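You operate a simulated robot arm through the tools that you are given. There is no shell and no other tool. Be economical: measure what you need, move in short steps, check, and stop when the job is done.

Carry out the task below with a simulated two-armed robot. There is one attempt and no reset: what you move stays moved.

## Task
Take the orange hex cap and leave it on the shelf under the fitting bench. Open the right counter door, take the orange block and put it in the right cupboard shelf of the plate counter and shut the door again. Stack the reducer labelled "80 mm" from the top of the green bench on top of the reducer marked "110 mm". Take the blue cup on the top of the green bench and put it away on the rack ledge. Take the chock and leave it in the tight tray. Press the zero button two times. Stack the green-rim spool that says "60 mm" from the top of the teal bench on top of the green-rim spool marked "130 mm". The order is free. Set down upright: blue cup, chock.

The check looks at the end state, three seconds after you hand in, the way a careful person would. Anything else that was tipped, shoved, dropped, spilled or broken makes it a failure. A push-on lid holds only when it is set on centred and level and pressed home; a screw cap is set on level and turned clockwise until tight.

## Robot
Two 7-joint arms with fingered hands on one trunk, on a base that drives. Base frame: it is fixed to the floor where the robot stands at the start and does not move with it; the origin is under the middle of the robot, x ahead of it, y to its left, z up; the surface under the hand at the start is at about z = 80. Units: cm, degrees, N and s.
The left shoulder is at the start at [6, 17.7, 97.5], the right one opposite. Places, roughly: Tight tray (15x15 cm) [522, -20, 86]; blue cup (7x6x9 cm) [90, -50, 80]; chock (6x8x11 cm) [150, -30, 80]; green-rim spool [150, 0, 75]; orange block (8x5x5 cm) [60, -30, 80]; orange hex cap (4x3x2 cm) [60, 0, 80]; rack ledge (252x13 cm) [394, 570, 40]; reducer [100, -50, 75]; right counter door [480, -120, 40]; right cupboard shelf of the plate counter [500, -120, 40]; shelf under the fitting bench [-120, 10, 30]; zero button [170, -70, 80]. Payload 4 kg a hand.
The TCP of each hand is the grasp point between the finger pads, 3.7 cm short of the fingertips. In the tool frame z runs along the fingers and y along their closing line. Largest opening 12.4 cm; the body of the gripper starts 4.3 cm behind the TCP. The gripper is a hand of 3 fingers: y runs from the thumb to the fingers, the wrist lies at [-1.5, -10.8, -20.2] in the tool frame, and closing takes about 1.5 s.
Orientation is told as [roll, pitch, yaw] about the base's x, y, z axes, in that order, counted from this pose: with the fingers straight down and the wrist toward the robot, the tool's x, y and z point along [0, 1, 0], [1, 0, 0] and [0, 0, -1] of the base frame.

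## Interface
- The arms move only by the tool play_rows. It takes "left_steps", "right_steps" or both (then of equal length, played together; a hand with none holds still); each is a list of rows, each a list of 7 numbers: the turn, a rotation vector about the base's x, y, z in rad, then the shift along the base's x, y, z in cm, then the closure, from 0 (fully open) to 1 (shut). In form: [[wx, wy, wz, tx, ty, tz, claw], ...]. A call has 1 to 8 rows; each row shifts and turns the commanded pose from where the row before left it. Rows are played at 5 a second. More than 5 cm and 8.6 degrees between two rows, or a gripper value outside its range, and nothing of the call is played. A pose out of reach is approached as far as the arm can. The call stops where the force on the tool passes 40 N (or 10 N more than at its start, if that is more) or the arm is blocked; 0.2 s more then pass. Each finger travels about 7.2 cm/s and halts on what it meets, pressing with about 26 N; the grip force reading is that of the motor and also rises with nothing between the fingers. The clock runs only during rows and for 0.2 s after the last one: add rows that do not move to give the fingers time. It gives the time, the measured TCP pose, the force on the tool (base axes), the opening and the grip force at its end, in the units of the frame above (readings bear some noise), with the torque about the TCP (base axes, N m) and any sound that the robot's microphone picked up, and new pictures: "views" is both (left out), scene, wrist or none (wrist: the cameras of the hands that moved).
- Cameras (640 x 400 px; columns grow to the right, rows downward): "scene" is now at [3.64, -2.94, 163.6]; the picture's right is [-0.36, -0.93, 0.00], its down [-0.60, 0.23, -0.77] and it looks along [0.71, -0.28, -0.64] (base axes); focal length 268 px, centre (320, 200). "left" rides on the left gripper at [-6.4, -7.6, -13.7] in its tool frame; the picture's right is [-0.84, -0.26, 0.48], its down [0.48, -0.76, 0.43] and it looks along [0.26, 0.60, 0.76] (tool axes); focal length 256 px, centre (320, 200). "right" rides on the right gripper at [6.4, -7.6, -13.7] in its tool frame; the picture's right is [-0.84, 0.26, -0.48], its down [-0.48, -0.76, 0.43] and it looks along [-0.25, 0.60, 0.76] (tool axes); focal length 256 px, centre (320, 200). There is no depth. A picture from a camera that has moved, and an enlarged one, comes with that camera's place and axes in the base frame and with its lens. The place of the scene camera against the robot may be out by one fixed shift of up to 1.8 cm in any direction.
- slide_trunk(by): slides the trunk up (or, below 0, down) by that many cm; the arms and the scene camera ride with it, the base frame stays. It gives what a move gives, with no picture.
- roll_base(legs): drives the robot by 1 to 6 legs, each [ahead, left, turn to the left] in cm, cm and degrees, along the robot's own axes; the way and the turn of a leg run together, so that a leg with both is an arc; at most 150 cm and 180 degrees a leg. The arms and the cameras ride along, it lands a little off, and it stops where it bumps. It gives what a move gives, and a new picture of the scene camera.
- grasp_type(shape, hand): the hand has 3 fingers and takes this shape, open, in about a second: jaw (thumb against the fingers, like two jaws); tri (thumb and two fingers); tip (a fingertip pinch); poke (one finger out to press); point (the index stretched); flat (the hand flat); cup (the hand cupped); fist (a fist). The gripper value then closes the fingers along that shape, each until it touches; the sizes above hold for jaw. It gives what a move gives, with no picture.
- pan_tilt(pan, tilt): turns the head with the scene camera to pan (to the left, within 86 degrees either way) and tilt (down, from -29 to 69), counted from straight ahead of the robot. It gives what a move gives, and a new picture of the scene camera.
- inspect(camera, box): a new picture of the part [left, top, right, bottom] of that camera's present view, enlarged. It takes no simulated time.
- hand_in(): hands the job in; it is judged then, once.

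Work in short steps. Places have to be worked out from the pictures, the camera data and where the tool is seen: move nearer, look again, correct. Check each grasp and each placing, and mend what went wrong. You have 217 turns and 260 pictures in all, those below and enlarged ones among them. Open the grippers and draw the arms clear of the work before you hand the job in, unless the task says otherwise; then end with one line.

The tools are called after "Request:" as a command line: name --argument value ..., lists and objects as JSON in quotes. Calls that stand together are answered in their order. play_rows: Moves the arms, as the interface text tells. Its arguments: {"type":"object","properties":{"left_steps":{"type":"array"},"right_steps":{"type":"array"},"views":{"type":"string","enum":["both","scene","wrist","none"]}},"required":[]} The other tools are called the same way: slide_trunk (by) slides the trunk up or down; grasp_type (shape, hand) gives the hand a shape; roll_base (legs) drives the base; pan_tilt (pan, tilt) turns the head that bears the scene camera; inspect (camera, box) takes an enlarged picture of a part of a camera's view; hand_in () hands the job in.

At the start:

```text
time_s: 0.0
left_tcp_pos: [70.79, 6.9, 118.88]
left_ee_rot: [0.0, 0.0, 0.1]
left_wrist_force: [-1.2, -0.2, 0.0]
left_moment: [-0.03, 0.0, 0.02]
left_gripper_width: 12.37
left_gripper_force: 0.1
left_shape: jaw
right_tcp_pos: [49.02, -54.89, 123.62]
right_ee_rot: [0.0, 0.0, 0.0]
right_wrist_force: [-1.0, 0.5, 0.3]
right_moment: [0.05, -0.01, 0.0]
right_gripper_width: 12.36
right_gripper_force: 0.1
right_shape: jaw
trunk travel left (down, up): [-50.0, 9.0]
robot x, y, heading: [-0.13, 0.06, -0.1]
head pan, tilt: [-21.4, 39.9]
```

scene: 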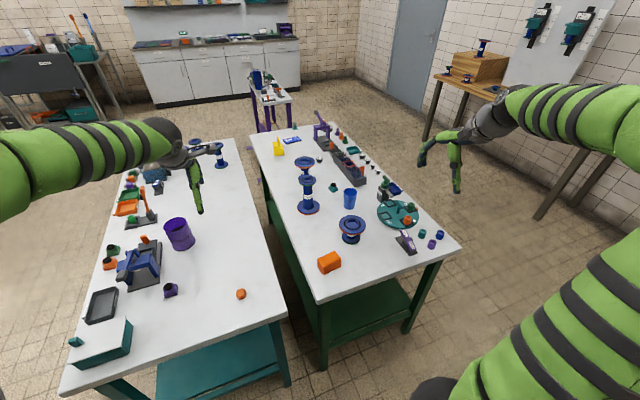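
right: 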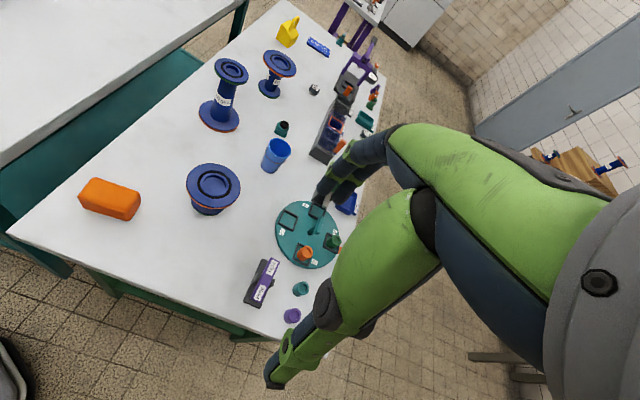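
left: 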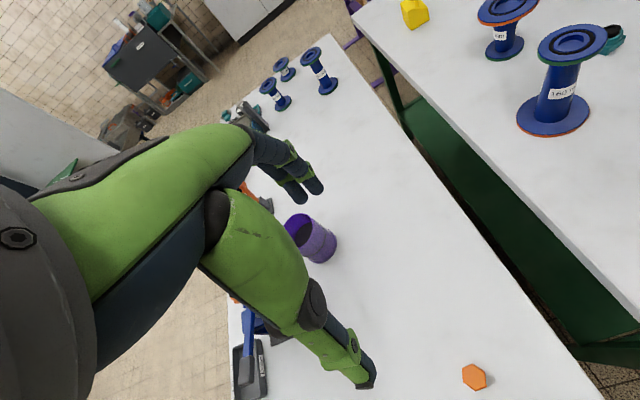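

First I look closer at the two benches to identify the objects.

Request:
inspect --camera "scene" --box '[250, 110, 450, 280]'

Request:
inspect --camera "scene" --box '[90, 130, 290, 300]'

Request:
inspect --camera "right" --box '[180, 20, 400, 220]'

```text
2.35 times, centred on (350, 195) of scene
camera zoom: at [3.64, -2.94, 163.6], right [-0.36, -0.93, 0.0], down [-0.6, 0.23, -0.77], along [0.71, -0.28, -0.64], focal length 631 px, centre (249, 212)
```

zoom: 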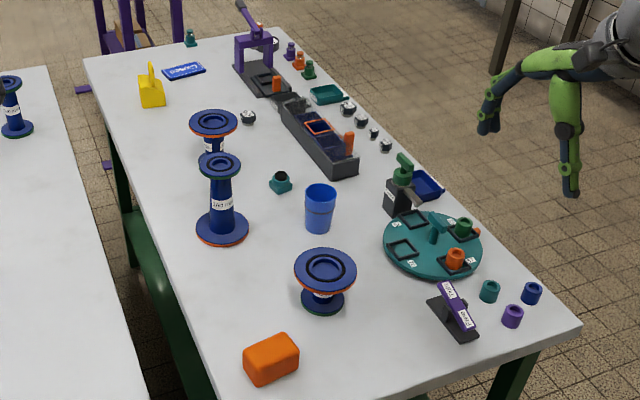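

```text
2.35 times, centred on (190, 215) of scene
camera zoom: at [3.64, -2.94, 163.6], right [-0.36, -0.93, 0.0], down [-0.6, 0.23, -0.77], along [0.71, -0.28, -0.64], focal length 631 px, centre (626, 165)
```

zoom: 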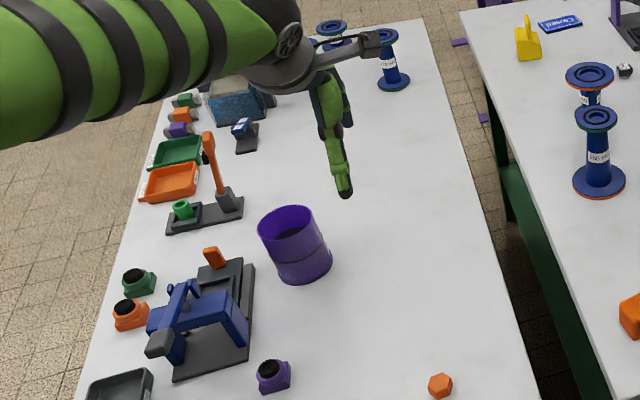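

```text
2.00 times, centred on (290, 120) of right
camera zoom: at [41.39, -48.6, 137.34], right [0.26, -0.84, 0.48], down [-0.76, -0.48, -0.43], along [0.6, -0.25, -0.76], focal length 512 px, centre (380, 360)
```

zoom: 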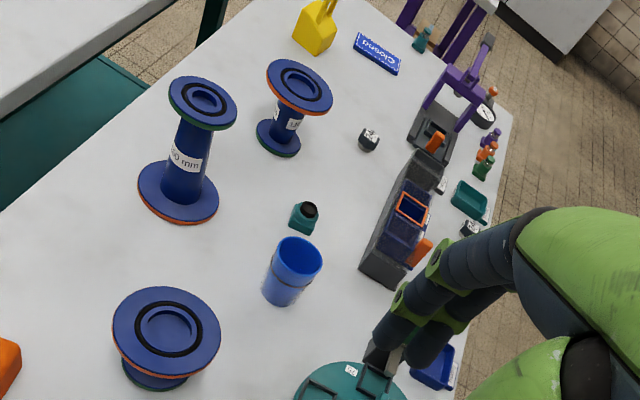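

The hex cap is near (60.1, 3.8) and the orange block near (59.5, -28.1), lying along y, and both agree across the cameras. I bring each hand above its object.

Request:
play_rows --left_steps '[[0, 0, 0, -1.34, -0.39, -3, 0], [0, 0, 0, -1.34, -0.39, -3, 0], [0, 0, 0, -1.34, -0.39, -3, 0], [0, 0, 0, -1.34, -0.39, -3, 0], [0, 0, 0, -1.34, -0.39, -3, 0], [0, 0, 0, -1.34, -0.39, -3, 0], [0, 0, 0, -1.34, -0.39, -3, 0], [0, 0, 0, -1.34, -0.39, -3, 0]]' --right_steps '[[0, 0, 0, 1.3, 3.35, -2.8, 0], [0, 0, 0, 1.3, 3.35, -2.8, 0], [0, 0, 0, 1.3, 3.35, -2.8, 0], [0, 0, 0, 1.3, 3.35, -2.8, 0], [0, 0, 0, 1.3, 3.35, -2.8, 0], [0, 0, 0, 1.3, 3.35, -2.8, 0], [0, 0, 0, 1.3, 3.35, -2.8, 0], [0, 0, 0, 1.3, 3.35, -2.8, 0]]'

```text
time_s: 1.8
left_tcp_pos: [60.06, 3.65, 95.08]
left_ee_rot: [-0.1, 0.1, 0.1]
left_wrist_force: [-0.2, -0.3, 0.2]
left_moment: [0.01, 0.03, 0.03]
left_gripper_width: 12.36
left_gripper_force: 0.0
left_shape: jaw
right_tcp_pos: [59.67, -28.05, 101.18]
right_ee_rot: [-0.1, -0.1, 0.0]
right_wrist_force: [-0.2, 0.7, 0.3]
right_moment: [0.03, 0.01, 0.0]
right_gripper_width: 12.37
right_gripper_force: 0.0
right_shape: jaw
trunk travel left (down, up): [-50.0, 9.0]
robot x, y, heading: [-0.29, 0.09, 0.0]
head pan, tilt: [-21.4, 39.9]
camera scene: at [3.73, -2.89, 163.61], right [-0.36, -0.93, 0.0], down [-0.6, 0.23, -0.77], along [0.71, -0.28, -0.64], focal length 268 px, centre (320, 200)
camera right: at [51.91, -21.73, 114.88], right [0.26, -0.84, 0.48], down [-0.76, -0.48, -0.43], along [0.6, -0.26, -0.76], focal length 256 px, centre (320, 200)
camera left: at [52.49, -2.76, 108.57], right [-0.26, -0.84, -0.48], down [-0.76, 0.48, -0.44], along [0.6, 0.25, -0.76], focal length 256 px, centre (320, 200)
```

scene: 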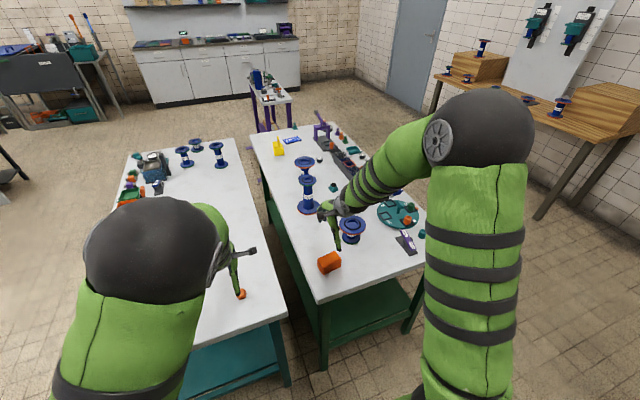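
right: 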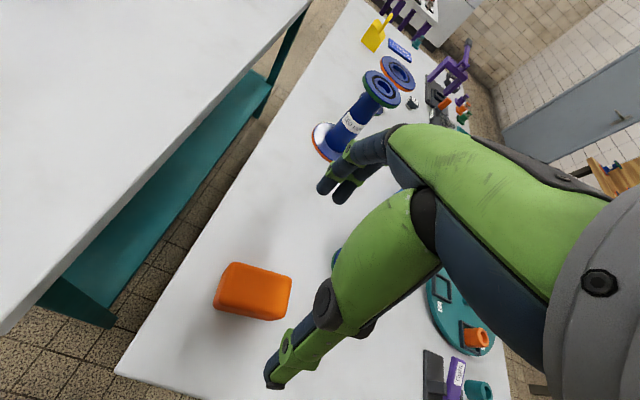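
left: 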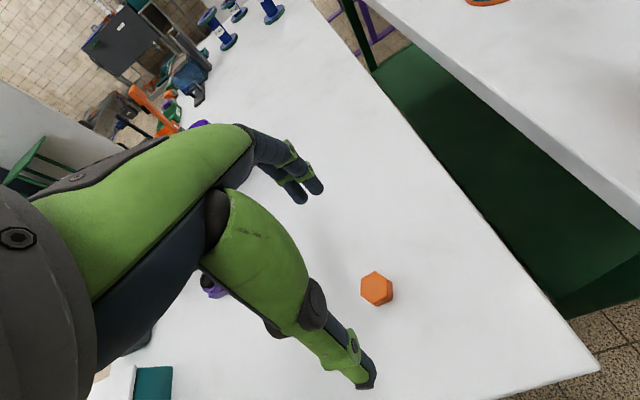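

Both hands are aligned over their objects, so I descend and close.

Request:
play_rows --left_steps '[[0, 0, 0, 0, 0, -3, 0.1], [0, 0, 0, 0, 0, -3, 0.2], [0, 0, 0, 0, 0, -3, 0.3], [0, 0, 0, 0, -0.15, -1.6, 0.3], [0, 0, 0, 0, 0, 0, 0.3], [0, 0, 0, 0, 0, 0, 0.3], [0, 0, 0, 0, 0, 0, 0.3], [0, 0, 0, 0, 0, 0, 0.3]]' --right_steps '[[0, 0, 0, 0, 0, -3.3, 0], [0, 0, 0, 0, 0, -3.3, 0], [0, 0, 0, 0, 0, -3.3, 0], [0, 0, 0, 0, 0, -3.3, 0], [0, 0, 0, 0, 0, -2.2, 0], [0, 0, 0, 0, 0, -1.1, 0], [0, 0, 0, 0, 0, 0, 0], [0, 0, 0, 0, 0, 0, 0]]'

```text
time_s: 3.6
left_tcp_pos: [60.07, 3.46, 84.34]
left_ee_rot: [0.0, 0.0, 0.1]
left_wrist_force: [0.2, -0.2, -0.2]
left_moment: [-0.03, 0.0, 0.03]
left_gripper_width: 8.7
left_gripper_force: 0.1
left_shape: jaw
right_tcp_pos: [59.46, -27.97, 84.65]
right_ee_rot: [0.0, 0.1, 0.0]
right_wrist_force: [0.2, -0.1, -0.9]
right_moment: [0.02, 0.01, -0.02]
right_gripper_width: 12.36
right_gripper_force: 0.0
right_shape: jaw
trunk travel left (down, up): [-50.0, 9.0]
robot x, y, heading: [-0.41, -0.01, 0.0]
head pan, tilt: [-21.4, 39.9]
camera scene: at [3.65, -2.94, 163.6], right [-0.36, -0.93, 0.0], down [-0.6, 0.23, -0.77], along [0.71, -0.28, -0.64], focal length 268 px, centre (320, 200)
camera right: at [51.78, -21.7, 98.41], right [0.26, -0.84, 0.48], down [-0.76, -0.48, -0.43], along [0.6, -0.26, -0.76], focal length 256 px, centre (320, 200)
camera left: at [52.49, -2.94, 97.94], right [-0.26, -0.84, -0.48], down [-0.76, 0.48, -0.43], along [0.6, 0.26, -0.76], focal length 256 px, centre (320, 200)
```

scene: 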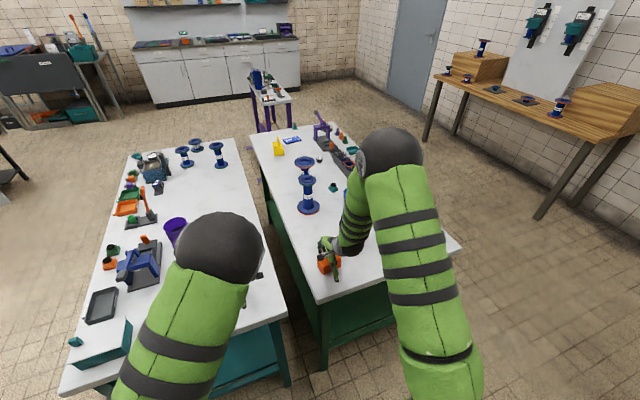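
right: 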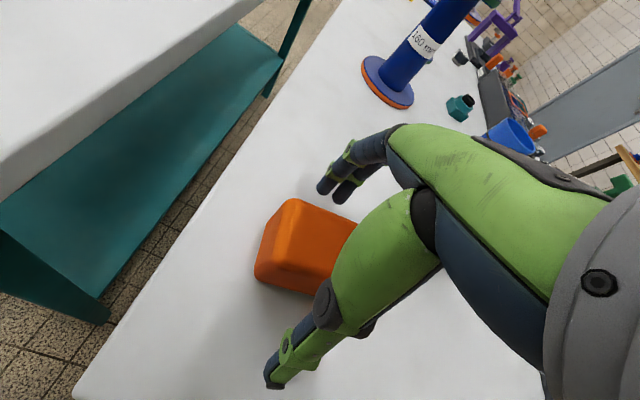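
left: 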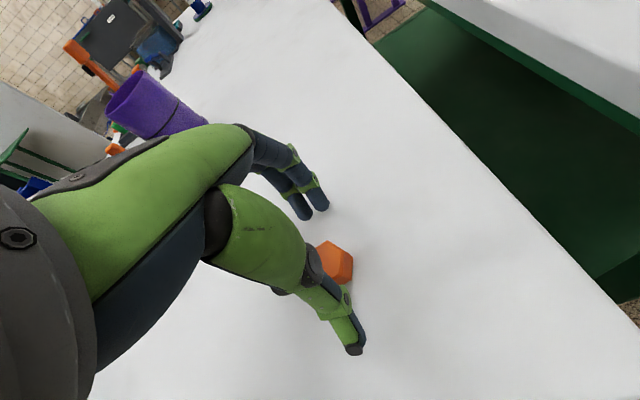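

Fingers straddle both objects. Closing both hands.

Request:
play_rows --left_steps '[[0, 0, 0, 0, -0.3, 0, 0.5], [0, 0, 0, 0, 0, 0, 0.7], [0, 0, 0, 0, 0, 0, 0.9], [0, 0, 0, 0, 0, 0, 1], [0, 0, 0, 0, 0, 0, 1], [0, 0, 0, 0, 0, 0, 1], [0, 0, 0, 0, 0, 0, 1], [0, 0, 0, 0, 0, 0, 1]]' --right_steps '[[0, 0, 0, 0, 0, 0, 0.3], [0, 0, 0, 0, 0, 0, 0.6], [0, 0, 0, 0, 0, 0, 0.8], [0, 0, 0, 0, 0, 0, 1], [0, 0, 0, 0, 0, 0, 1], [0, 0, 0, 0, 0, 0, 1], [0, 0, 0, 0, 0, 0, 1], [0, 0, 0, 0, 0, 0, 1]]' --views "wrist"

```text
time_s: 5.4
left_tcp_pos: [60.06, 3.2, 84.44]
left_ee_rot: [0.0, -0.1, 0.0]
left_wrist_force: [-0.3, -1.1, 4.1]
left_moment: [0.02, -0.06, -0.01]
left_gripper_width: 2.43
left_gripper_force: 26.3
left_shape: jaw
right_tcp_pos: [59.48, -28.01, 84.96]
right_ee_rot: [0.0, -0.1, 0.0]
right_wrist_force: [0.2, 0.7, 11.6]
right_moment: [0.0, -0.41, 0.09]
right_gripper_width: 5.84
right_gripper_force: 26.0
right_shape: jaw
trunk travel left (down, up): [-50.0, 9.0]
robot x, y, heading: [-0.18, 0.07, 0.2]
head pan, tilt: [-21.4, 39.9]
camera right: at [51.73, -21.67, 98.51], right [0.26, -0.84, 0.48], down [-0.76, -0.48, -0.44], along [0.6, -0.25, -0.76], focal length 256 px, centre (320, 200)
camera left: at [52.42, -3.21, 97.97], right [-0.26, -0.84, -0.48], down [-0.76, 0.48, -0.44], along [0.6, 0.25, -0.76], focal length 256 px, centre (320, 200)
```

right: 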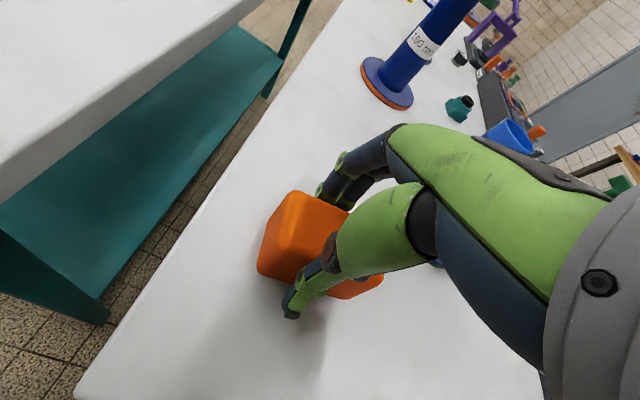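
left: 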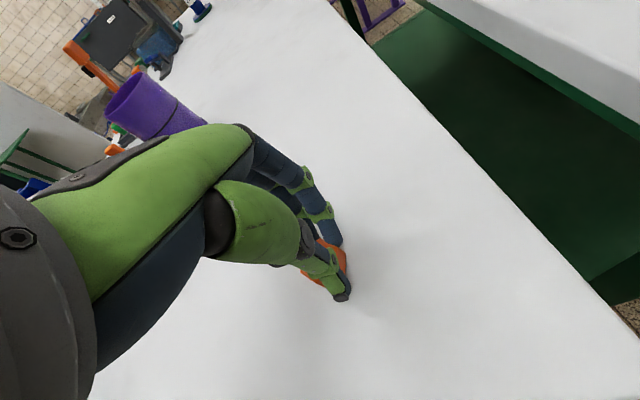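

Both have gripped something. I lift both straight up and check.

Request:
play_rows --left_steps '[[0, 0, 0, 0, 0, 2, 1], [0, 0, 0, 0, 0, 4, 1], [0, 0, 0, 0, 0, 4, 1], [0, 0, 0, 0, 0, 4, 1], [0, 0, 0, 0, 0, 4, 1], [0, 0, 0, 0, 0, 4, 1]]' --right_steps '[[0, 0, 0, 0, 0, 2, 1], [0, 0, 0, 0, 0, 4, 1], [0, 0, 0, 0, 0, 4, 1], [0, 0, 0, 0, 0, 4, 1], [0, 0, 0, 0, 0, 4, 1], [0, 0, 0, 0, 0, 4, 1]]' --views "wrist"

Request:
roll_base --legs '[[-25, 0, 0], [0, 0, 170]]'

```text
time_s: 6.8
left_tcp_pos: [60.07, 3.36, 106.33]
left_ee_rot: [0.1, 0.0, 0.0]
left_wrist_force: [-1.0, -0.1, -0.9]
left_moment: [0.0, -0.02, 0.01]
left_gripper_width: 2.29
left_gripper_force: 25.7
left_shape: jaw
right_tcp_pos: [59.42, -28.23, 106.96]
right_ee_rot: [0.0, 0.1, 0.0]
right_wrist_force: [-0.2, -0.8, -2.3]
right_moment: [-0.01, 0.03, 0.02]
right_gripper_width: 5.71
right_gripper_force: 25.4
right_shape: jaw
trunk travel left (down, up): [-50.0, 9.0]
robot x, y, heading: [-0.04, -0.01, 0.2]
head pan, tilt: [-21.4, 39.9]
camera right: at [51.69, -21.93, 120.69], right [0.26, -0.84, 0.48], down [-0.76, -0.48, -0.43], along [0.6, -0.25, -0.76], focal length 256 px, centre (320, 200)
camera left: at [52.49, -2.97, 119.95], right [-0.26, -0.84, -0.48], down [-0.76, 0.48, -0.43], along [0.6, 0.26, -0.76], focal length 256 px, centre (320, 200)
```

right: 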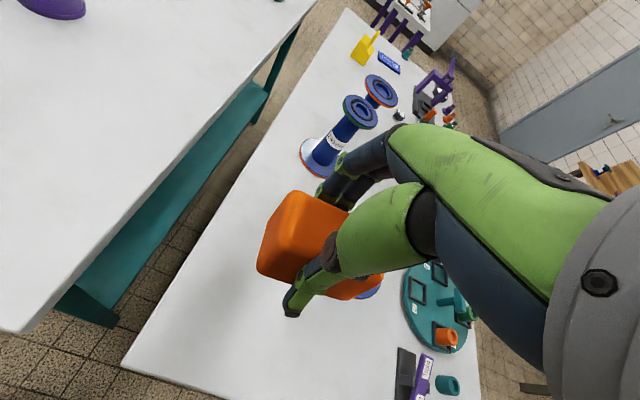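
left: 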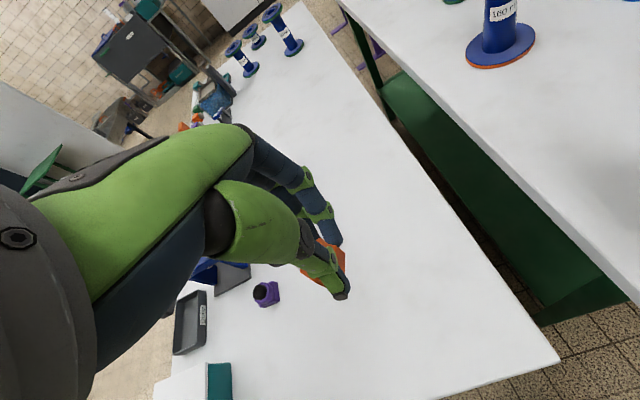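

```text
time_s: 15.6
left_tcp_pos: [-84.64, 6.21, 106.22]
left_ee_rot: [0.0, 0.0, 170.9]
left_wrist_force: [0.4, -0.4, -0.8]
left_moment: [0.01, -0.01, -0.01]
left_gripper_width: 2.23
left_gripper_force: 25.9
left_shape: jaw
right_tcp_pos: [-79.07, 37.35, 106.82]
right_ee_rot: [0.1, 0.0, 171.0]
right_wrist_force: [0.3, -0.7, -1.9]
right_moment: [-0.02, -0.04, -0.01]
right_gripper_width: 5.68
right_gripper_force: 26.6
right_shape: jaw
trunk travel left (down, up): [-50.0, 9.0]
robot x, y, heading: [-24.72, -0.16, 170.9]
head pan, tilt: [-21.4, 39.9]
camera scene: at [-30.44, 4.04, 163.6], right [0.51, 0.86, 0.0], down [0.55, -0.33, -0.77], along [-0.66, 0.39, -0.64], focal length 268 px, centre (320, 200)
```

scene: 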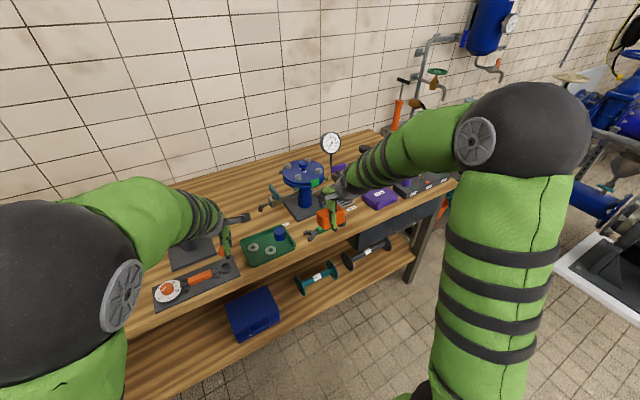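

Cap and block are both held. The fitting bench has its shelf below with free space to the left of the blue toolbox. I back off, square up, and look at the shelf.

Request:
roll_base --legs '[[-18, 0, 9]]'

Request:
slide_trunk --by -45

Request:
pan_tilt --pan 15 --tilt 30

```text
time_s: 17.1
left_tcp_pos: [-66.38, -4.78, 106.39]
left_ee_rot: [0.0, 0.0, 179.9]
left_wrist_force: [0.4, -0.1, -0.3]
left_moment: [0.0, 0.0, 0.0]
left_gripper_width: 2.24
left_gripper_force: 26.3
left_shape: jaw
right_tcp_pos: [-65.78, 26.89, 107.02]
right_ee_rot: [0.0, 0.0, 179.9]
right_wrist_force: [-0.1, -0.8, -2.0]
right_moment: [-0.01, -0.02, 0.0]
right_gripper_width: 5.67
right_gripper_force: 25.5
right_shape: jaw
trunk travel left (down, up): [-50.0, 9.0]
robot x, y, heading: [-6.47, -1.52, 180.0]
head pan, tilt: [-21.4, 39.9]
camera scene: at [-12.4, 1.8, 163.61], right [0.37, 0.93, 0.0], down [0.6, -0.23, -0.77], along [-0.71, 0.28, -0.64], focal length 268 px, centre (320, 200)
```

scene: 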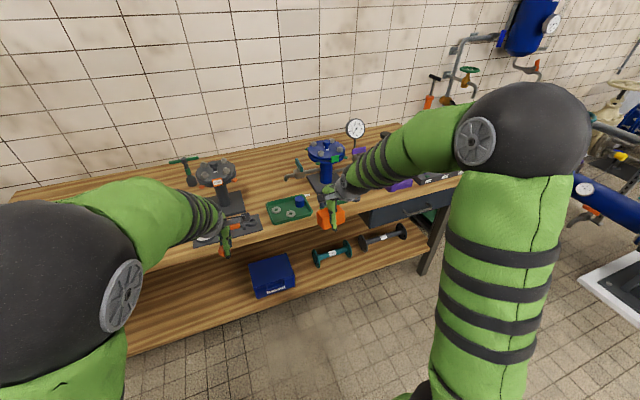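

```text
refused: -45 is not a number from -40 to 40
```

```text
time_s: 18.1
left_tcp_pos: [-66.58, -4.86, 106.47]
left_ee_rot: [0.0, 0.0, 180.0]
left_wrist_force: [-0.4, -0.2, -0.7]
left_moment: [0.02, -0.03, -0.02]
left_gripper_width: 2.23
left_gripper_force: 26.3
left_shape: jaw
right_tcp_pos: [-65.82, 26.9, 106.96]
right_ee_rot: [0.0, 0.0, 179.9]
right_wrist_force: [0.4, 1.1, -2.1]
right_moment: [-0.05, -0.05, -0.05]
right_gripper_width: 5.68
right_gripper_force: 26.1
right_shape: jaw
trunk travel left (down, up): [-50.0, 9.0]
robot x, y, heading: [-6.46, -1.34, 180.1]
head pan, tilt: [15.0, 30.0]
camera scene: at [-13.39, -3.61, 165.12], right [-0.26, 0.97, 0.0], down [0.48, 0.13, -0.87], along [-0.84, -0.22, -0.5], focal length 268 px, centre (320, 200)
```

scene: 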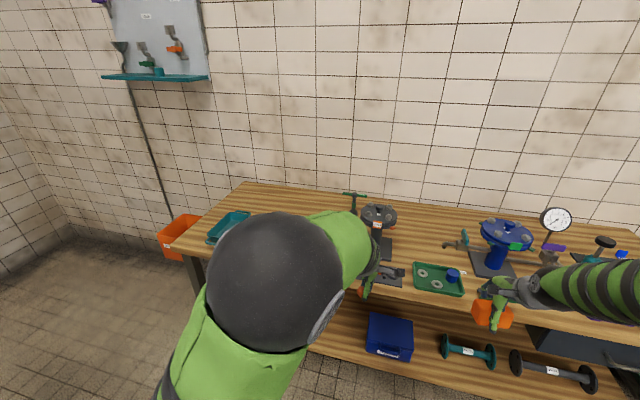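

Now lower the trunk to bring the camera and arms to shelf height.

Request:
slide_trunk --by -40

Request:
pan_tilt --pan 8 --tilt 38

```text
time_s: 22.0
left_tcp_pos: [-66.33, -4.81, 66.26]
left_ee_rot: [0.0, 0.0, 179.9]
left_wrist_force: [-0.5, -0.5, 0.0]
left_moment: [0.0, 0.01, 0.02]
left_gripper_width: 2.26
left_gripper_force: 26.1
left_shape: jaw
right_tcp_pos: [-65.8, 26.87, 66.91]
right_ee_rot: [0.0, -0.1, 179.8]
right_wrist_force: [-0.5, -0.3, -1.8]
right_moment: [0.0, -0.01, 0.0]
right_gripper_width: 5.68
right_gripper_force: 26.3
right_shape: jaw
trunk travel left (down, up): [-10.0, 49.0]
robot x, y, heading: [-6.3, -1.58, 180.0]
head pan, tilt: [15.0, 30.0]
```

```text
time_s: 22.7
left_tcp_pos: [-66.36, -4.8, 66.32]
left_ee_rot: [0.0, 0.1, 180.0]
left_wrist_force: [0.9, 0.2, -0.6]
left_moment: [0.01, 0.0, 0.02]
left_gripper_width: 2.25
left_gripper_force: 26.1
left_shape: jaw
right_tcp_pos: [-65.85, 26.78, 66.87]
right_ee_rot: [0.0, 0.0, 179.8]
right_wrist_force: [0.1, -0.4, -1.6]
right_moment: [0.0, -0.04, 0.0]
right_gripper_width: 5.69
right_gripper_force: 25.7
right_shape: jaw
trunk travel left (down, up): [-10.0, 49.0]
robot x, y, heading: [-6.4, -1.65, 180.0]
head pan, tilt: [8.0, 38.0]
camera scene: at [-13.18, -2.49, 123.89], right [-0.14, 0.99, 0.0], down [0.61, 0.09, -0.79], along [-0.78, -0.11, -0.62], focal length 268 px, centre (320, 200)
```

scene: 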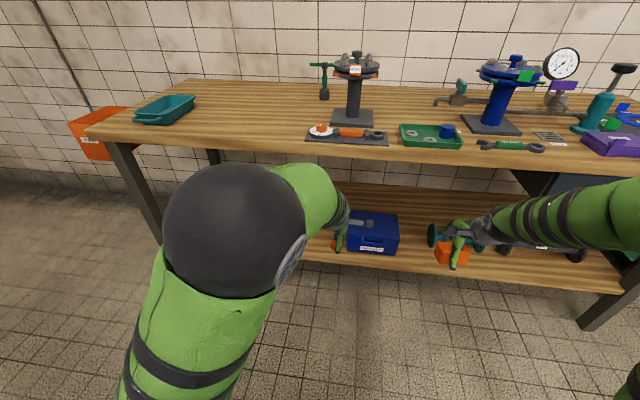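

I move the left hand down and to the left of the toolbox, still in front of the bench, and look with the wrist camera.

Request:
play_rows --left_steps '[[0, 0, 0, 0, -3.2, -3.2, 1], [0, 0, 0, 0, -3.2, -3.2, 1], [0, 0, 0, 0, -3.2, -3.2, 1], [0, 0, 0, 0, -3.2, -3.2, 1], [0, 0, 0, 0, -3.2, -3.2, 1], [0, 0, 0, 0, -3.2, -3.2, 1], [0, 0, 0, -4.5, 0, 0, 1], [0, 0, 0, -4.5, 0, 0, 1]]'

```text
time_s: 24.5
left_tcp_pos: [-75.55, -24.13, 47.03]
left_ee_rot: [0.1, 0.0, 180.0]
left_wrist_force: [-0.3, -1.0, -1.1]
left_moment: [-0.02, -0.04, -0.01]
left_gripper_width: 2.22
left_gripper_force: 26.0
left_shape: jaw
right_tcp_pos: [-65.75, 26.83, 66.88]
right_ee_rot: [0.0, 0.0, 179.9]
right_wrist_force: [-0.4, -0.5, -2.1]
right_moment: [0.03, 0.0, 0.03]
right_gripper_width: 5.68
right_gripper_force: 25.9
right_shape: jaw
trunk travel left (down, up): [-10.0, 49.0]
robot x, y, heading: [-6.47, -1.52, 179.7]
head pan, tilt: [8.0, 38.0]
camera scene: at [-13.16, -2.49, 123.89], right [-0.14, 0.99, 0.0], down [0.61, 0.09, -0.79], along [-0.78, -0.11, -0.62], focal length 268 px, centre (320, 200)
camera left: at [-67.94, -17.84, 60.69], right [0.26, 0.84, -0.48], down [0.76, -0.48, -0.43], along [-0.6, -0.25, -0.76], focal length 256 px, centre (320, 200)
```

scene: 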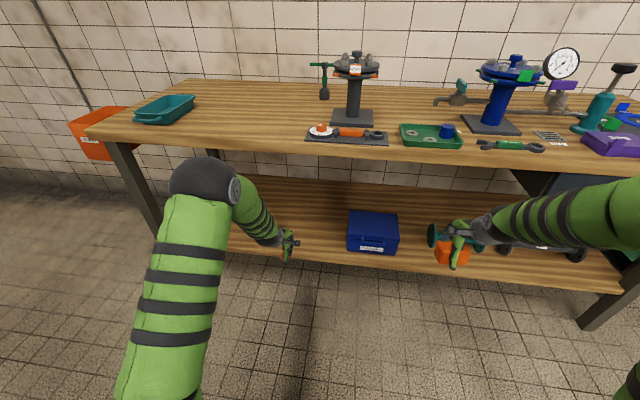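
left: 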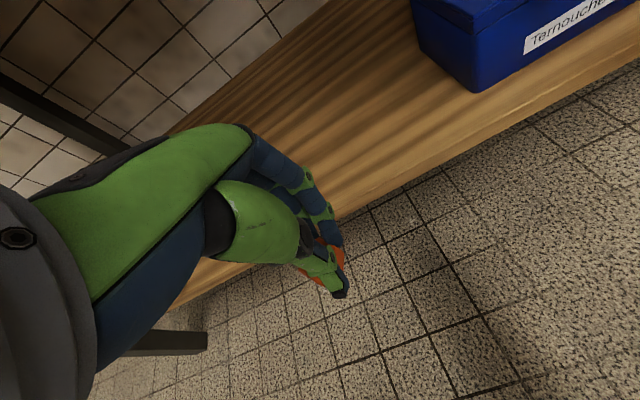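

The shelf edge runs around x ≈ -90. I move the hand in over the shelf to about x = -99, keeping height.

Request:
play_rows --left_steps '[[0, 0, 0, -4.7, 0, 0, 1], [0, 0, 0, -4.7, 0, 0, 1], [0, 0, 0, -4.7, 0, 0, 1], [0, 0, 0, -4.7, 0, 0, 1], [0, 0, 0, -4.7, 0, 0, 1], [0, 0, 0, 0, 0, -2.5, 1], [0, 0, 0, 0, 0, -2.5, 1]]'

```text
time_s: 26.1
left_tcp_pos: [-98.96, -23.93, 42.03]
left_ee_rot: [0.0, 0.0, 179.9]
left_wrist_force: [-0.1, 0.4, -0.4]
left_moment: [-0.04, -0.01, 0.0]
left_gripper_width: 2.19
left_gripper_force: 25.7
left_shape: jaw
right_tcp_pos: [-65.79, 26.91, 66.89]
right_ee_rot: [0.0, 0.1, 179.9]
right_wrist_force: [0.0, 1.3, -2.2]
right_moment: [-0.03, -0.02, 0.01]
right_gripper_width: 5.66
right_gripper_force: 25.6
right_shape: jaw
trunk travel left (down, up): [-10.0, 49.0]
robot x, y, heading: [-6.46, -1.82, 179.7]
head pan, tilt: [8.0, 38.0]
camera scene: at [-13.18, -2.49, 123.89], right [-0.14, 0.99, 0.0], down [0.61, 0.08, -0.79], along [-0.78, -0.11, -0.62], focal length 268 px, centre (320, 200)
camera left: at [-91.28, -17.61, 55.64], right [0.26, 0.84, -0.48], down [0.76, -0.48, -0.43], along [-0.6, -0.25, -0.76], focal length 256 px, centre (320, 200)
```

scene: 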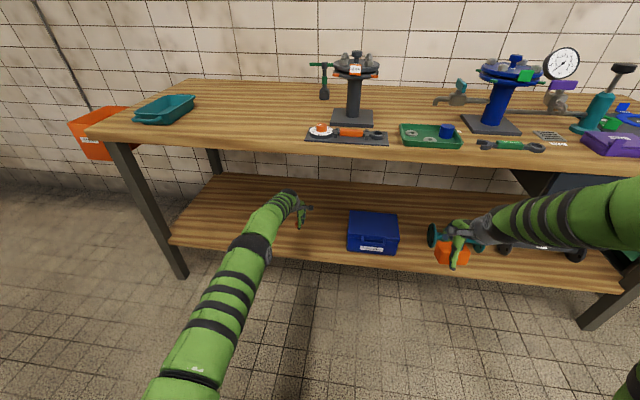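
left: 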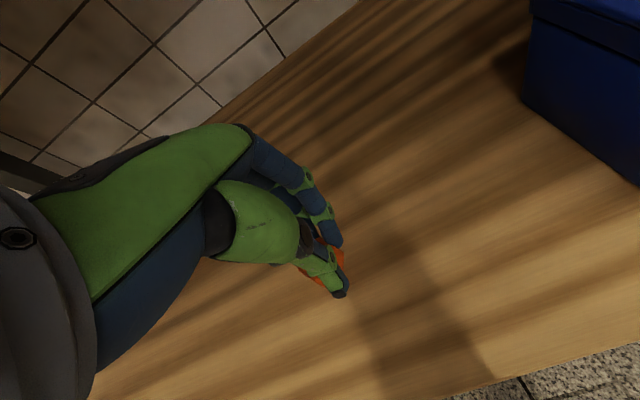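

Well inside the shelf. I descend gently toward contact.

Request:
play_rows --left_steps '[[0, 0, 0, 0, 0, -2, 1], [0, 0, 0, 0, 0, -2, 1], [0, 0, 0, 0, 0, -1, 1], [0, 0, 0, 0, 0, -0.7, 1], [0, 0, 0, 0, 0, -0.6, 1], [0, 0, 0, 0, 0, -0.5, 1]]' --views "wrist"

```text
time_s: 27.5
left_tcp_pos: [-98.19, -24.02, 35.45]
left_ee_rot: [-0.1, -0.1, 179.9]
left_wrist_force: [0.2, -0.4, 0.1]
left_moment: [0.0, 0.02, -0.01]
left_gripper_width: 2.18
left_gripper_force: 25.9
left_shape: jaw
left hand out of reach, approached as far as the arm can: row 4
right_tcp_pos: [-65.81, 26.88, 66.98]
right_ee_rot: [0.0, 0.0, 179.9]
right_wrist_force: [0.2, 0.8, -2.3]
right_moment: [0.0, -0.01, -0.02]
right_gripper_width: 5.65
right_gripper_force: 25.8
right_shape: jaw
trunk travel left (down, up): [-10.0, 49.0]
robot x, y, heading: [-6.06, -1.7, 180.0]
head pan, tilt: [8.0, 38.0]
camera left: at [-90.63, -17.75, 48.99], right [0.26, 0.84, -0.48], down [0.76, -0.48, -0.43], along [-0.6, -0.25, -0.76], focal length 256 px, centre (320, 200)
```

left: 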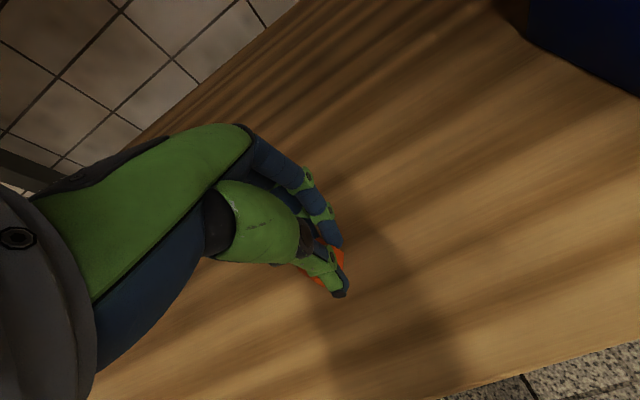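

At reach limit; I use the trunk to lower the last bit.

Request:
slide_trunk --by -1

```text
time_s: 28.1
left_tcp_pos: [-98.36, -24.06, 34.62]
left_ee_rot: [0.1, -0.1, 180.0]
left_wrist_force: [0.2, 0.0, 3.5]
left_moment: [-0.02, 0.08, 0.0]
left_gripper_width: 2.14
left_gripper_force: 26.4
left_shape: jaw
right_tcp_pos: [-65.81, 26.86, 65.94]
right_ee_rot: [0.0, 0.1, 179.9]
right_wrist_force: [0.0, 0.7, -1.8]
right_moment: [-0.02, -0.03, 0.01]
right_gripper_width: 5.69
right_gripper_force: 26.1
right_shape: jaw
trunk travel left (down, up): [-9.0, 50.0]
robot x, y, heading: [-6.25, -1.45, 179.7]
head pan, tilt: [8.0, 38.0]
```

Contact (3.5 N up). I open the fingers and raise the hand a little.

Request:
play_rows --left_steps '[[0, 0, 0, 0, 0, 0, 0.9], [0, 0, 0, 0, 0, 0, 0.7], [0, 0, 0, 0, 0, 0, 0.5], [0, 0, 0, 0, 0, 0, 0.5], [0, 0, 0, 0, 0, 0, 0.5], [0, 0, 0, 0, 0, 3, 0.5], [0, 0, 0, 0, 0, 3, 0.5]]' --views "wrist"

```text
time_s: 29.6
left_tcp_pos: [-99.0, -24.15, 40.23]
left_ee_rot: [0.0, 0.2, 180.0]
left_wrist_force: [0.5, -0.1, -0.7]
left_moment: [0.01, 0.01, -0.04]
left_gripper_width: 6.19
left_gripper_force: 0.1
left_shape: jaw
left hand out of reach, approached as far as the arm can: row 6, 7
right_tcp_pos: [-65.84, 26.9, 65.9]
right_ee_rot: [0.0, 0.1, 180.0]
right_wrist_force: [0.6, 0.2, -1.4]
right_moment: [0.0, -0.01, -0.03]
right_gripper_width: 5.69
right_gripper_force: 25.9
right_shape: jaw
trunk travel left (down, up): [-9.0, 50.0]
robot x, y, heading: [-5.87, -1.53, 179.7]
head pan, tilt: [8.0, 38.0]
camera left: at [-91.52, -17.79, 53.8], right [0.26, 0.84, -0.48], down [0.76, -0.48, -0.43], along [-0.6, -0.25, -0.76], focal length 256 px, centre (320, 200)
```

left: 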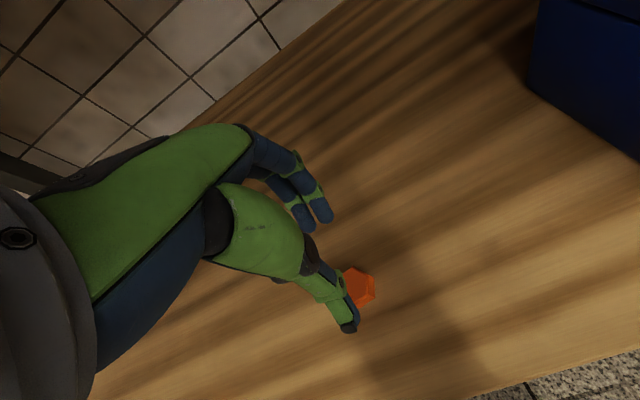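

The cap lies flat on the shelf. I retract the hand out from under the bench.

Request:
play_rows --left_steps '[[0, 0, 0, 0, 0, 3.5, 0.5], [0, 0, 0, 0, 0, 3.5, 0.3], [0, 0, 0, 4.7, 0, 0, 0], [0, 0, 0, 4.7, 0, 0, 0], [0, 0, 0, 4.7, 0, 0, 0], [0, 0, 0, 4.7, 0, 0, 0], [0, 0, 0, 4.7, 0, 0, 0], [0, 0, 0, 4.7, 0, 0, 0]]' --views "scene"

Request:
slide_trunk --by 40

Request:
play_rows --left_steps '[[0, 0, 0, 0, 0, 4, 0], [0, 0, 0, 0, 0, 4, 0], [0, 0, 0, 0, 0, 4, 0], [0, 0, 0, 0, 0, 4, 0]]' --views "none"

Request:
pan_tilt --pan 0 --tilt 35

```text
time_s: 31.4
left_tcp_pos: [-100.01, -23.96, 47.06]
left_ee_rot: [0.0, 0.1, 180.0]
left_wrist_force: [0.5, 0.0, -0.5]
left_moment: [0.02, 0.0, 0.0]
left_gripper_width: 12.33
left_gripper_force: 0.1
left_shape: jaw
left hand out of reach, approached as far as the arm can: row 1, 2, 3, 4, 5, 6, 7, 8
right_tcp_pos: [-65.84, 26.83, 65.91]
right_ee_rot: [0.0, 0.0, 179.9]
right_wrist_force: [-0.3, -1.0, -2.2]
right_moment: [-0.03, -0.03, 0.02]
right_gripper_width: 5.67
right_gripper_force: 26.2
right_shape: jaw
trunk travel left (down, up): [-9.0, 50.0]
robot x, y, heading: [-6.53, -1.65, 179.8]
head pan, tilt: [8.0, 38.0]
camera scene: at [-13.18, -2.49, 122.89], right [-0.14, 0.99, 0.0], down [0.61, 0.08, -0.79], along [-0.78, -0.11, -0.62], focal length 268 px, centre (320, 200)
```

scene: 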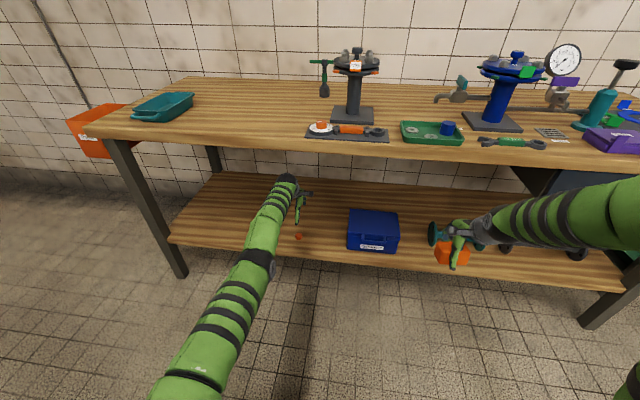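

```text
time_s: 33.7
left_tcp_pos: [-93.35, -23.2, 55.68]
left_ee_rot: [-0.8, 12.2, 179.4]
left_wrist_force: [0.2, -0.2, -0.3]
left_moment: [-0.01, -0.02, -0.01]
left_gripper_width: 12.37
left_gripper_force: 0.0
left_shape: jaw
right_tcp_pos: [-66.33, 26.39, 90.65]
right_ee_rot: [0.0, 0.3, -179.7]
right_wrist_force: [0.2, 0.2, -3.0]
right_moment: [0.01, -0.03, -0.01]
right_gripper_width: 5.67
right_gripper_force: 26.0
right_shape: jaw
trunk travel left (down, up): [-33.5, 25.5]
robot x, y, heading: [-6.8, -1.42, -179.4]
head pan, tilt: [8.0, 38.0]
stopped: the arm was blocked; the commanded pose is now the measured one
```

```text
time_s: 34.7
left_tcp_pos: [-88.93, -22.52, 54.99]
left_ee_rot: [-1.7, 22.9, 178.8]
left_wrist_force: [-0.2, 0.0, 0.0]
left_moment: [0.02, -0.02, -0.02]
left_gripper_width: 12.38
left_gripper_force: 0.2
left_shape: jaw
left hand out of reach, approached as far as the arm can: row 1, 2, 3, 4
right_tcp_pos: [-66.69, 25.75, 90.5]
right_ee_rot: [0.0, 0.2, -179.2]
right_wrist_force: [0.4, -0.6, -1.9]
right_moment: [0.0, -0.02, -0.02]
right_gripper_width: 5.67
right_gripper_force: 26.3
right_shape: jaw
trunk travel left (down, up): [-33.5, 25.5]
robot x, y, heading: [-6.07, -1.32, -179.1]
head pan, tilt: [8.0, 38.0]
stopped in row 4 (left hand): the arm was blocked; the commanded pose is now the measured one
```

```text
time_s: 35.4
left_tcp_pos: [-89.0, -22.61, 54.93]
left_ee_rot: [-1.7, 22.6, 178.7]
left_wrist_force: [-0.7, -0.9, 0.4]
left_moment: [0.04, 0.01, -0.02]
left_gripper_width: 12.39
left_gripper_force: 0.1
left_shape: jaw
right_tcp_pos: [-66.54, 25.45, 90.32]
right_ee_rot: [0.0, 0.1, -179.1]
right_wrist_force: [-0.1, -0.5, -1.7]
right_moment: [0.02, -0.04, -0.02]
right_gripper_width: 5.67
right_gripper_force: 25.9
right_shape: jaw
trunk travel left (down, up): [-33.5, 25.5]
robot x, y, heading: [-6.14, -1.3, -179.2]
head pan, tilt: [0.0, 35.0]
camera scene: at [-13.79, -1.75, 147.81], right [-0.02, 1.0, 0.0], down [0.57, 0.01, -0.82], along [-0.82, -0.01, -0.57], focal length 268 px, centre (320, 200)
```

scene: 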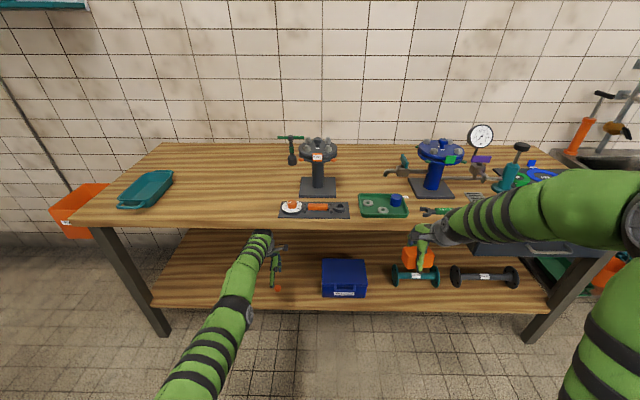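

The retraction failed (arm at its limit) and the raise pinned the hand under the bench top; nothing seems displaced. I lower the trunk again and then back the base out.

Request:
slide_trunk --by -14

```text
time_s: 37.0
left_tcp_pos: [-89.32, -22.4, 41.58]
left_ee_rot: [-1.5, 22.1, 178.7]
left_wrist_force: [-0.2, 1.0, 0.0]
left_moment: [0.0, -0.01, 0.0]
left_gripper_width: 12.37
left_gripper_force: 0.0
left_shape: jaw
right_tcp_pos: [-66.55, 25.67, 76.4]
right_ee_rot: [-0.1, 0.0, -179.2]
right_wrist_force: [0.2, 0.3, -1.5]
right_moment: [0.01, -0.01, 0.0]
right_gripper_width: 5.65
right_gripper_force: 26.2
right_shape: jaw
trunk travel left (down, up): [-19.5, 39.5]
robot x, y, heading: [-6.58, -1.42, -179.1]
head pan, tilt: [0.0, 35.0]
```

Request:
roll_base --legs '[[-25, 0, 0]]'

```text
time_s: 38.8
left_tcp_pos: [-64.78, -21.63, 41.48]
left_ee_rot: [-1.3, 22.2, 178.3]
left_wrist_force: [-0.5, -0.4, 1.1]
left_moment: [0.0, -0.01, -0.01]
left_gripper_width: 12.4
left_gripper_force: 0.1
left_shape: jaw
right_tcp_pos: [-41.77, 26.5, 76.36]
right_ee_rot: [-0.1, -0.1, -179.6]
right_wrist_force: [0.1, 0.5, -1.5]
right_moment: [-0.02, -0.05, 0.03]
right_gripper_width: 5.66
right_gripper_force: 25.8
right_shape: jaw
trunk travel left (down, up): [-19.5, 39.5]
robot x, y, heading: [18.11, -1.21, -179.6]
head pan, tilt: [0.0, 35.0]
camera scene: at [10.91, -1.19, 133.83], right [-0.01, 1.0, 0.0], down [0.57, 0.0, -0.82], along [-0.82, -0.01, -0.57], focal length 268 px, centre (320, 200)
```

scene: 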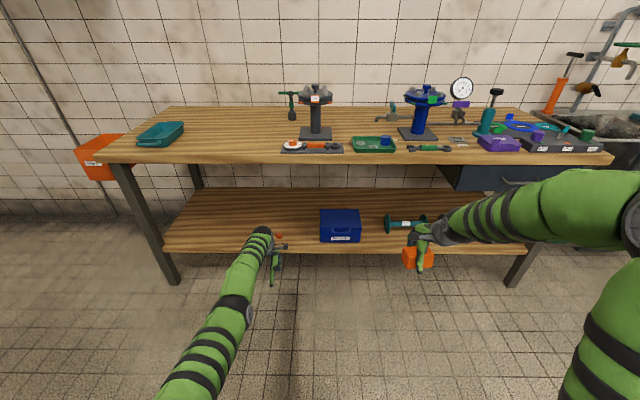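

Clear of the bench and the cap is still on the shelf. I raise the trunk and inspect the cap.

Request:
slide_trunk --by 19.5

Request:
inspect --camera "scene" --box '[160, 130, 440, 300]'

```text
time_s: 41.0
left_tcp_pos: [-64.89, -21.61, 60.96]
left_ee_rot: [-1.5, 22.2, 178.3]
left_wrist_force: [-0.1, 0.4, -0.5]
left_moment: [-0.01, 0.02, 0.01]
left_gripper_width: 12.39
left_gripper_force: 0.0
left_shape: jaw
right_tcp_pos: [-41.72, 26.55, 95.79]
right_ee_rot: [0.0, 0.1, -179.6]
right_wrist_force: [-0.2, 0.2, -1.8]
right_moment: [-0.02, -0.03, -0.02]
right_gripper_width: 5.66
right_gripper_force: 26.4
right_shape: jaw
trunk travel left (down, up): [-39.0, 20.0]
robot x, y, heading: [18.46, -1.59, -179.5]
head pan, tilt: [0.0, 35.0]
```

```text
2.29 times, centred on (300, 215) of scene
camera zoom: at [10.9, -1.19, 153.32], right [-0.01, 1.0, 0.0], down [0.57, 0.0, -0.82], along [-0.82, -0.01, -0.57], focal length 613 px, centre (366, 166)
```

zoom: 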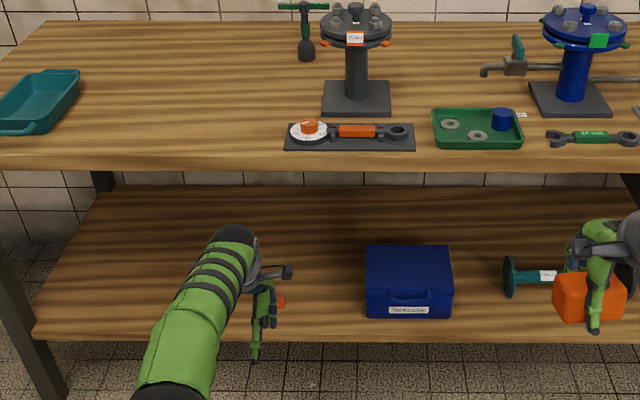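

Now I straighten the left hand and bring it close to the robot.

Request:
play_rows --left_steps '[[0, 0.129, 0, 3, 0, 3.5, 0], [0, 0.129, 0, 3, 0, 3.5, 0], [0, 0.129, 0, 3, 0, 3.5, 0], [0, 0, 0, 3, 0, 3.5, 0], [0, 0, 0, 3, 0, 3.5, 0], [0, 0, 0, 3, 0, 3.5, 0], [0, 0, 0, 3, 0, 3.5, 0], [0, 0, 0, 3, 0, 3.5, 0]]' --views "none"

Request:
slide_trunk --by 20

```text
time_s: 42.8
left_tcp_pos: [-75.43, -21.0, 84.09]
left_ee_rot: [-0.7, 0.1, 178.4]
left_wrist_force: [0.3, 0.0, -0.4]
left_moment: [0.03, 0.01, 0.02]
left_gripper_width: 12.37
left_gripper_force: 0.0
left_shape: jaw
left hand out of reach, approached as far as the arm can: row 1, 2, 3, 4, 5, 6, 7, 8
right_tcp_pos: [-41.7, 26.64, 95.93]
right_ee_rot: [0.1, 0.0, -179.7]
right_wrist_force: [0.5, 0.5, -2.0]
right_moment: [0.01, -0.02, 0.03]
right_gripper_width: 5.66
right_gripper_force: 25.9
right_shape: jaw
trunk travel left (down, up): [-39.0, 20.0]
robot x, y, heading: [18.2, -1.48, -179.6]
head pan, tilt: [0.0, 35.0]
```

```text
time_s: 44.9
left_tcp_pos: [-75.51, -20.95, 104.1]
left_ee_rot: [-0.8, 0.1, 178.4]
left_wrist_force: [0.5, 1.2, -0.6]
left_moment: [-0.04, 0.0, 0.01]
left_gripper_width: 12.37
left_gripper_force: 0.0
left_shape: jaw
right_tcp_pos: [-41.66, 26.48, 115.83]
right_ee_rot: [-0.1, 0.1, -179.6]
right_wrist_force: [0.8, -0.1, -1.1]
right_moment: [-0.04, -0.02, -0.01]
right_gripper_width: 5.69
right_gripper_force: 25.9
right_shape: jaw
trunk travel left (down, up): [-59.0, 0.0]
robot x, y, heading: [17.85, -1.69, -179.5]
head pan, tilt: [0.0, 35.0]
```

The left arm looks stuck near full stretch; I try pulling it back with smaller steps.

Request:
play_rows --left_steps '[[0, 0, 0, 2, 0, -1, 0], [0, 0, 0, 2, 0, -1, 0], [0, 0, 0, 2, 0, -1, 0], [0, 0, 0, 2, 0, -1, 0], [0, 0, 0, 2, 0, -1, 0], [0, 0, 0, 2, 0, -1, 0], [0, 0, 0, 2, 0, -1, 0], [0, 0, 0, 2, 0, -1, 0]]' --views "scene"

```text
time_s: 46.7
left_tcp_pos: [-75.2, -20.71, 96.48]
left_ee_rot: [-0.8, 0.3, 178.4]
left_wrist_force: [-0.2, -0.7, -0.1]
left_moment: [0.02, -0.02, -0.02]
left_gripper_width: 12.38
left_gripper_force: 0.1
left_shape: jaw
left hand out of reach, approached as far as the arm can: row 1, 2, 3, 4, 5, 6, 7, 8
right_tcp_pos: [-41.81, 26.53, 115.94]
right_ee_rot: [-0.1, 0.2, -179.6]
right_wrist_force: [-0.4, 0.6, -2.9]
right_moment: [0.0, -0.02, 0.01]
right_gripper_width: 5.66
right_gripper_force: 26.0
right_shape: jaw
trunk travel left (down, up): [-59.0, 0.0]
robot x, y, heading: [18.18, -1.06, -179.6]
head pan, tilt: [0.0, 35.0]
camera scene: at [10.89, -1.19, 173.33], right [-0.01, 1.0, 0.0], down [0.57, 0.0, -0.82], along [-0.82, -0.01, -0.57], focal length 268 px, centre (320, 200)
```

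scene: 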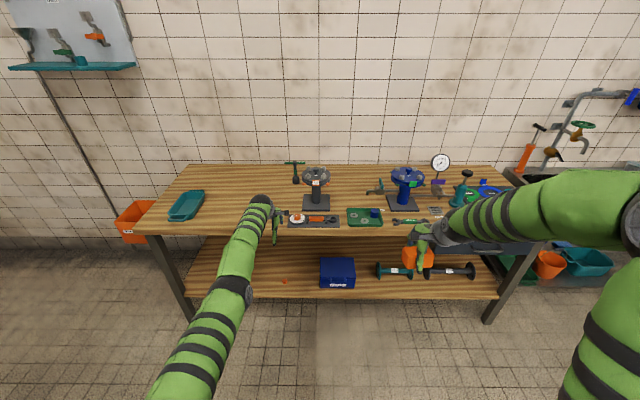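

I try tilting the fingers forward while pulling in and down, which should flex the elbow.

Request:
play_rows --left_steps '[[0, 0.14, 0, 2, 0, -2, 0], [0, 0.14, 0, 2, 0, -2, 0], [0, 0.14, 0, 2, 0, -2, 0], [0, 0.14, 0, 2, 0, -2, 0], [0, 0.14, 0, 2, 0, -2, 0], [0, 0.14, 0, 2, 0, -2, 0]]' --views "none"

```text
time_s: 48.1
left_tcp_pos: [-78.03, -20.03, 81.71]
left_ee_rot: [1.0, -48.6, 177.5]
left_wrist_force: [2.5, 1.5, 17.9]
left_moment: [0.08, 1.46, -0.09]
left_gripper_width: 12.36
left_gripper_force: 0.0
left_shape: jaw
left hand out of reach, approached as far as the arm can: row 1, 2, 3, 4, 5, 6
right_tcp_pos: [-41.46, 26.64, 115.95]
right_ee_rot: [0.1, -0.2, -179.6]
right_wrist_force: [0.1, 0.1, -1.5]
right_moment: [0.02, 0.01, -0.02]
right_gripper_width: 5.66
right_gripper_force: 25.7
right_shape: jaw
trunk travel left (down, up): [-59.0, 0.0]
robot x, y, heading: [18.08, -1.2, -179.5]
head pan, tilt: [0.0, 35.0]
```

There is 18 N upward: a finger is touching the bench edge. I look before moving.

Request:
pan_tilt --pan 15 --tilt 40

```text
time_s: 48.9
left_tcp_pos: [-77.9, -20.21, 81.47]
left_ee_rot: [1.1, -48.1, 177.6]
left_wrist_force: [9.5, 2.4, 16.4]
left_moment: [-0.09, 1.81, -0.09]
left_gripper_width: 12.38
left_gripper_force: 0.1
left_shape: jaw
right_tcp_pos: [-41.51, 26.48, 116.03]
right_ee_rot: [0.0, -0.1, -179.6]
right_wrist_force: [-0.1, 0.0, -2.3]
right_moment: [0.0, -0.03, 0.03]
right_gripper_width: 5.68
right_gripper_force: 25.9
right_shape: jaw
trunk travel left (down, up): [-59.0, 0.0]
robot x, y, heading: [18.28, -0.84, -179.7]
head pan, tilt: [15.0, 40.0]
camera scene: at [11.85, -3.31, 172.59], right [-0.27, 0.96, 0.0], down [0.62, 0.17, -0.77], along [-0.74, -0.2, -0.64], focal length 268 px, centre (320, 200)
```

scene: 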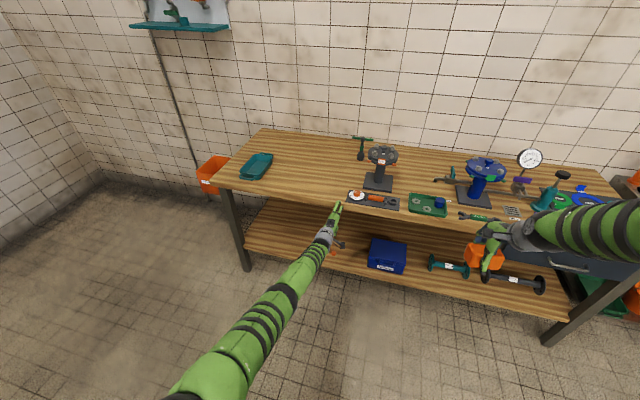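

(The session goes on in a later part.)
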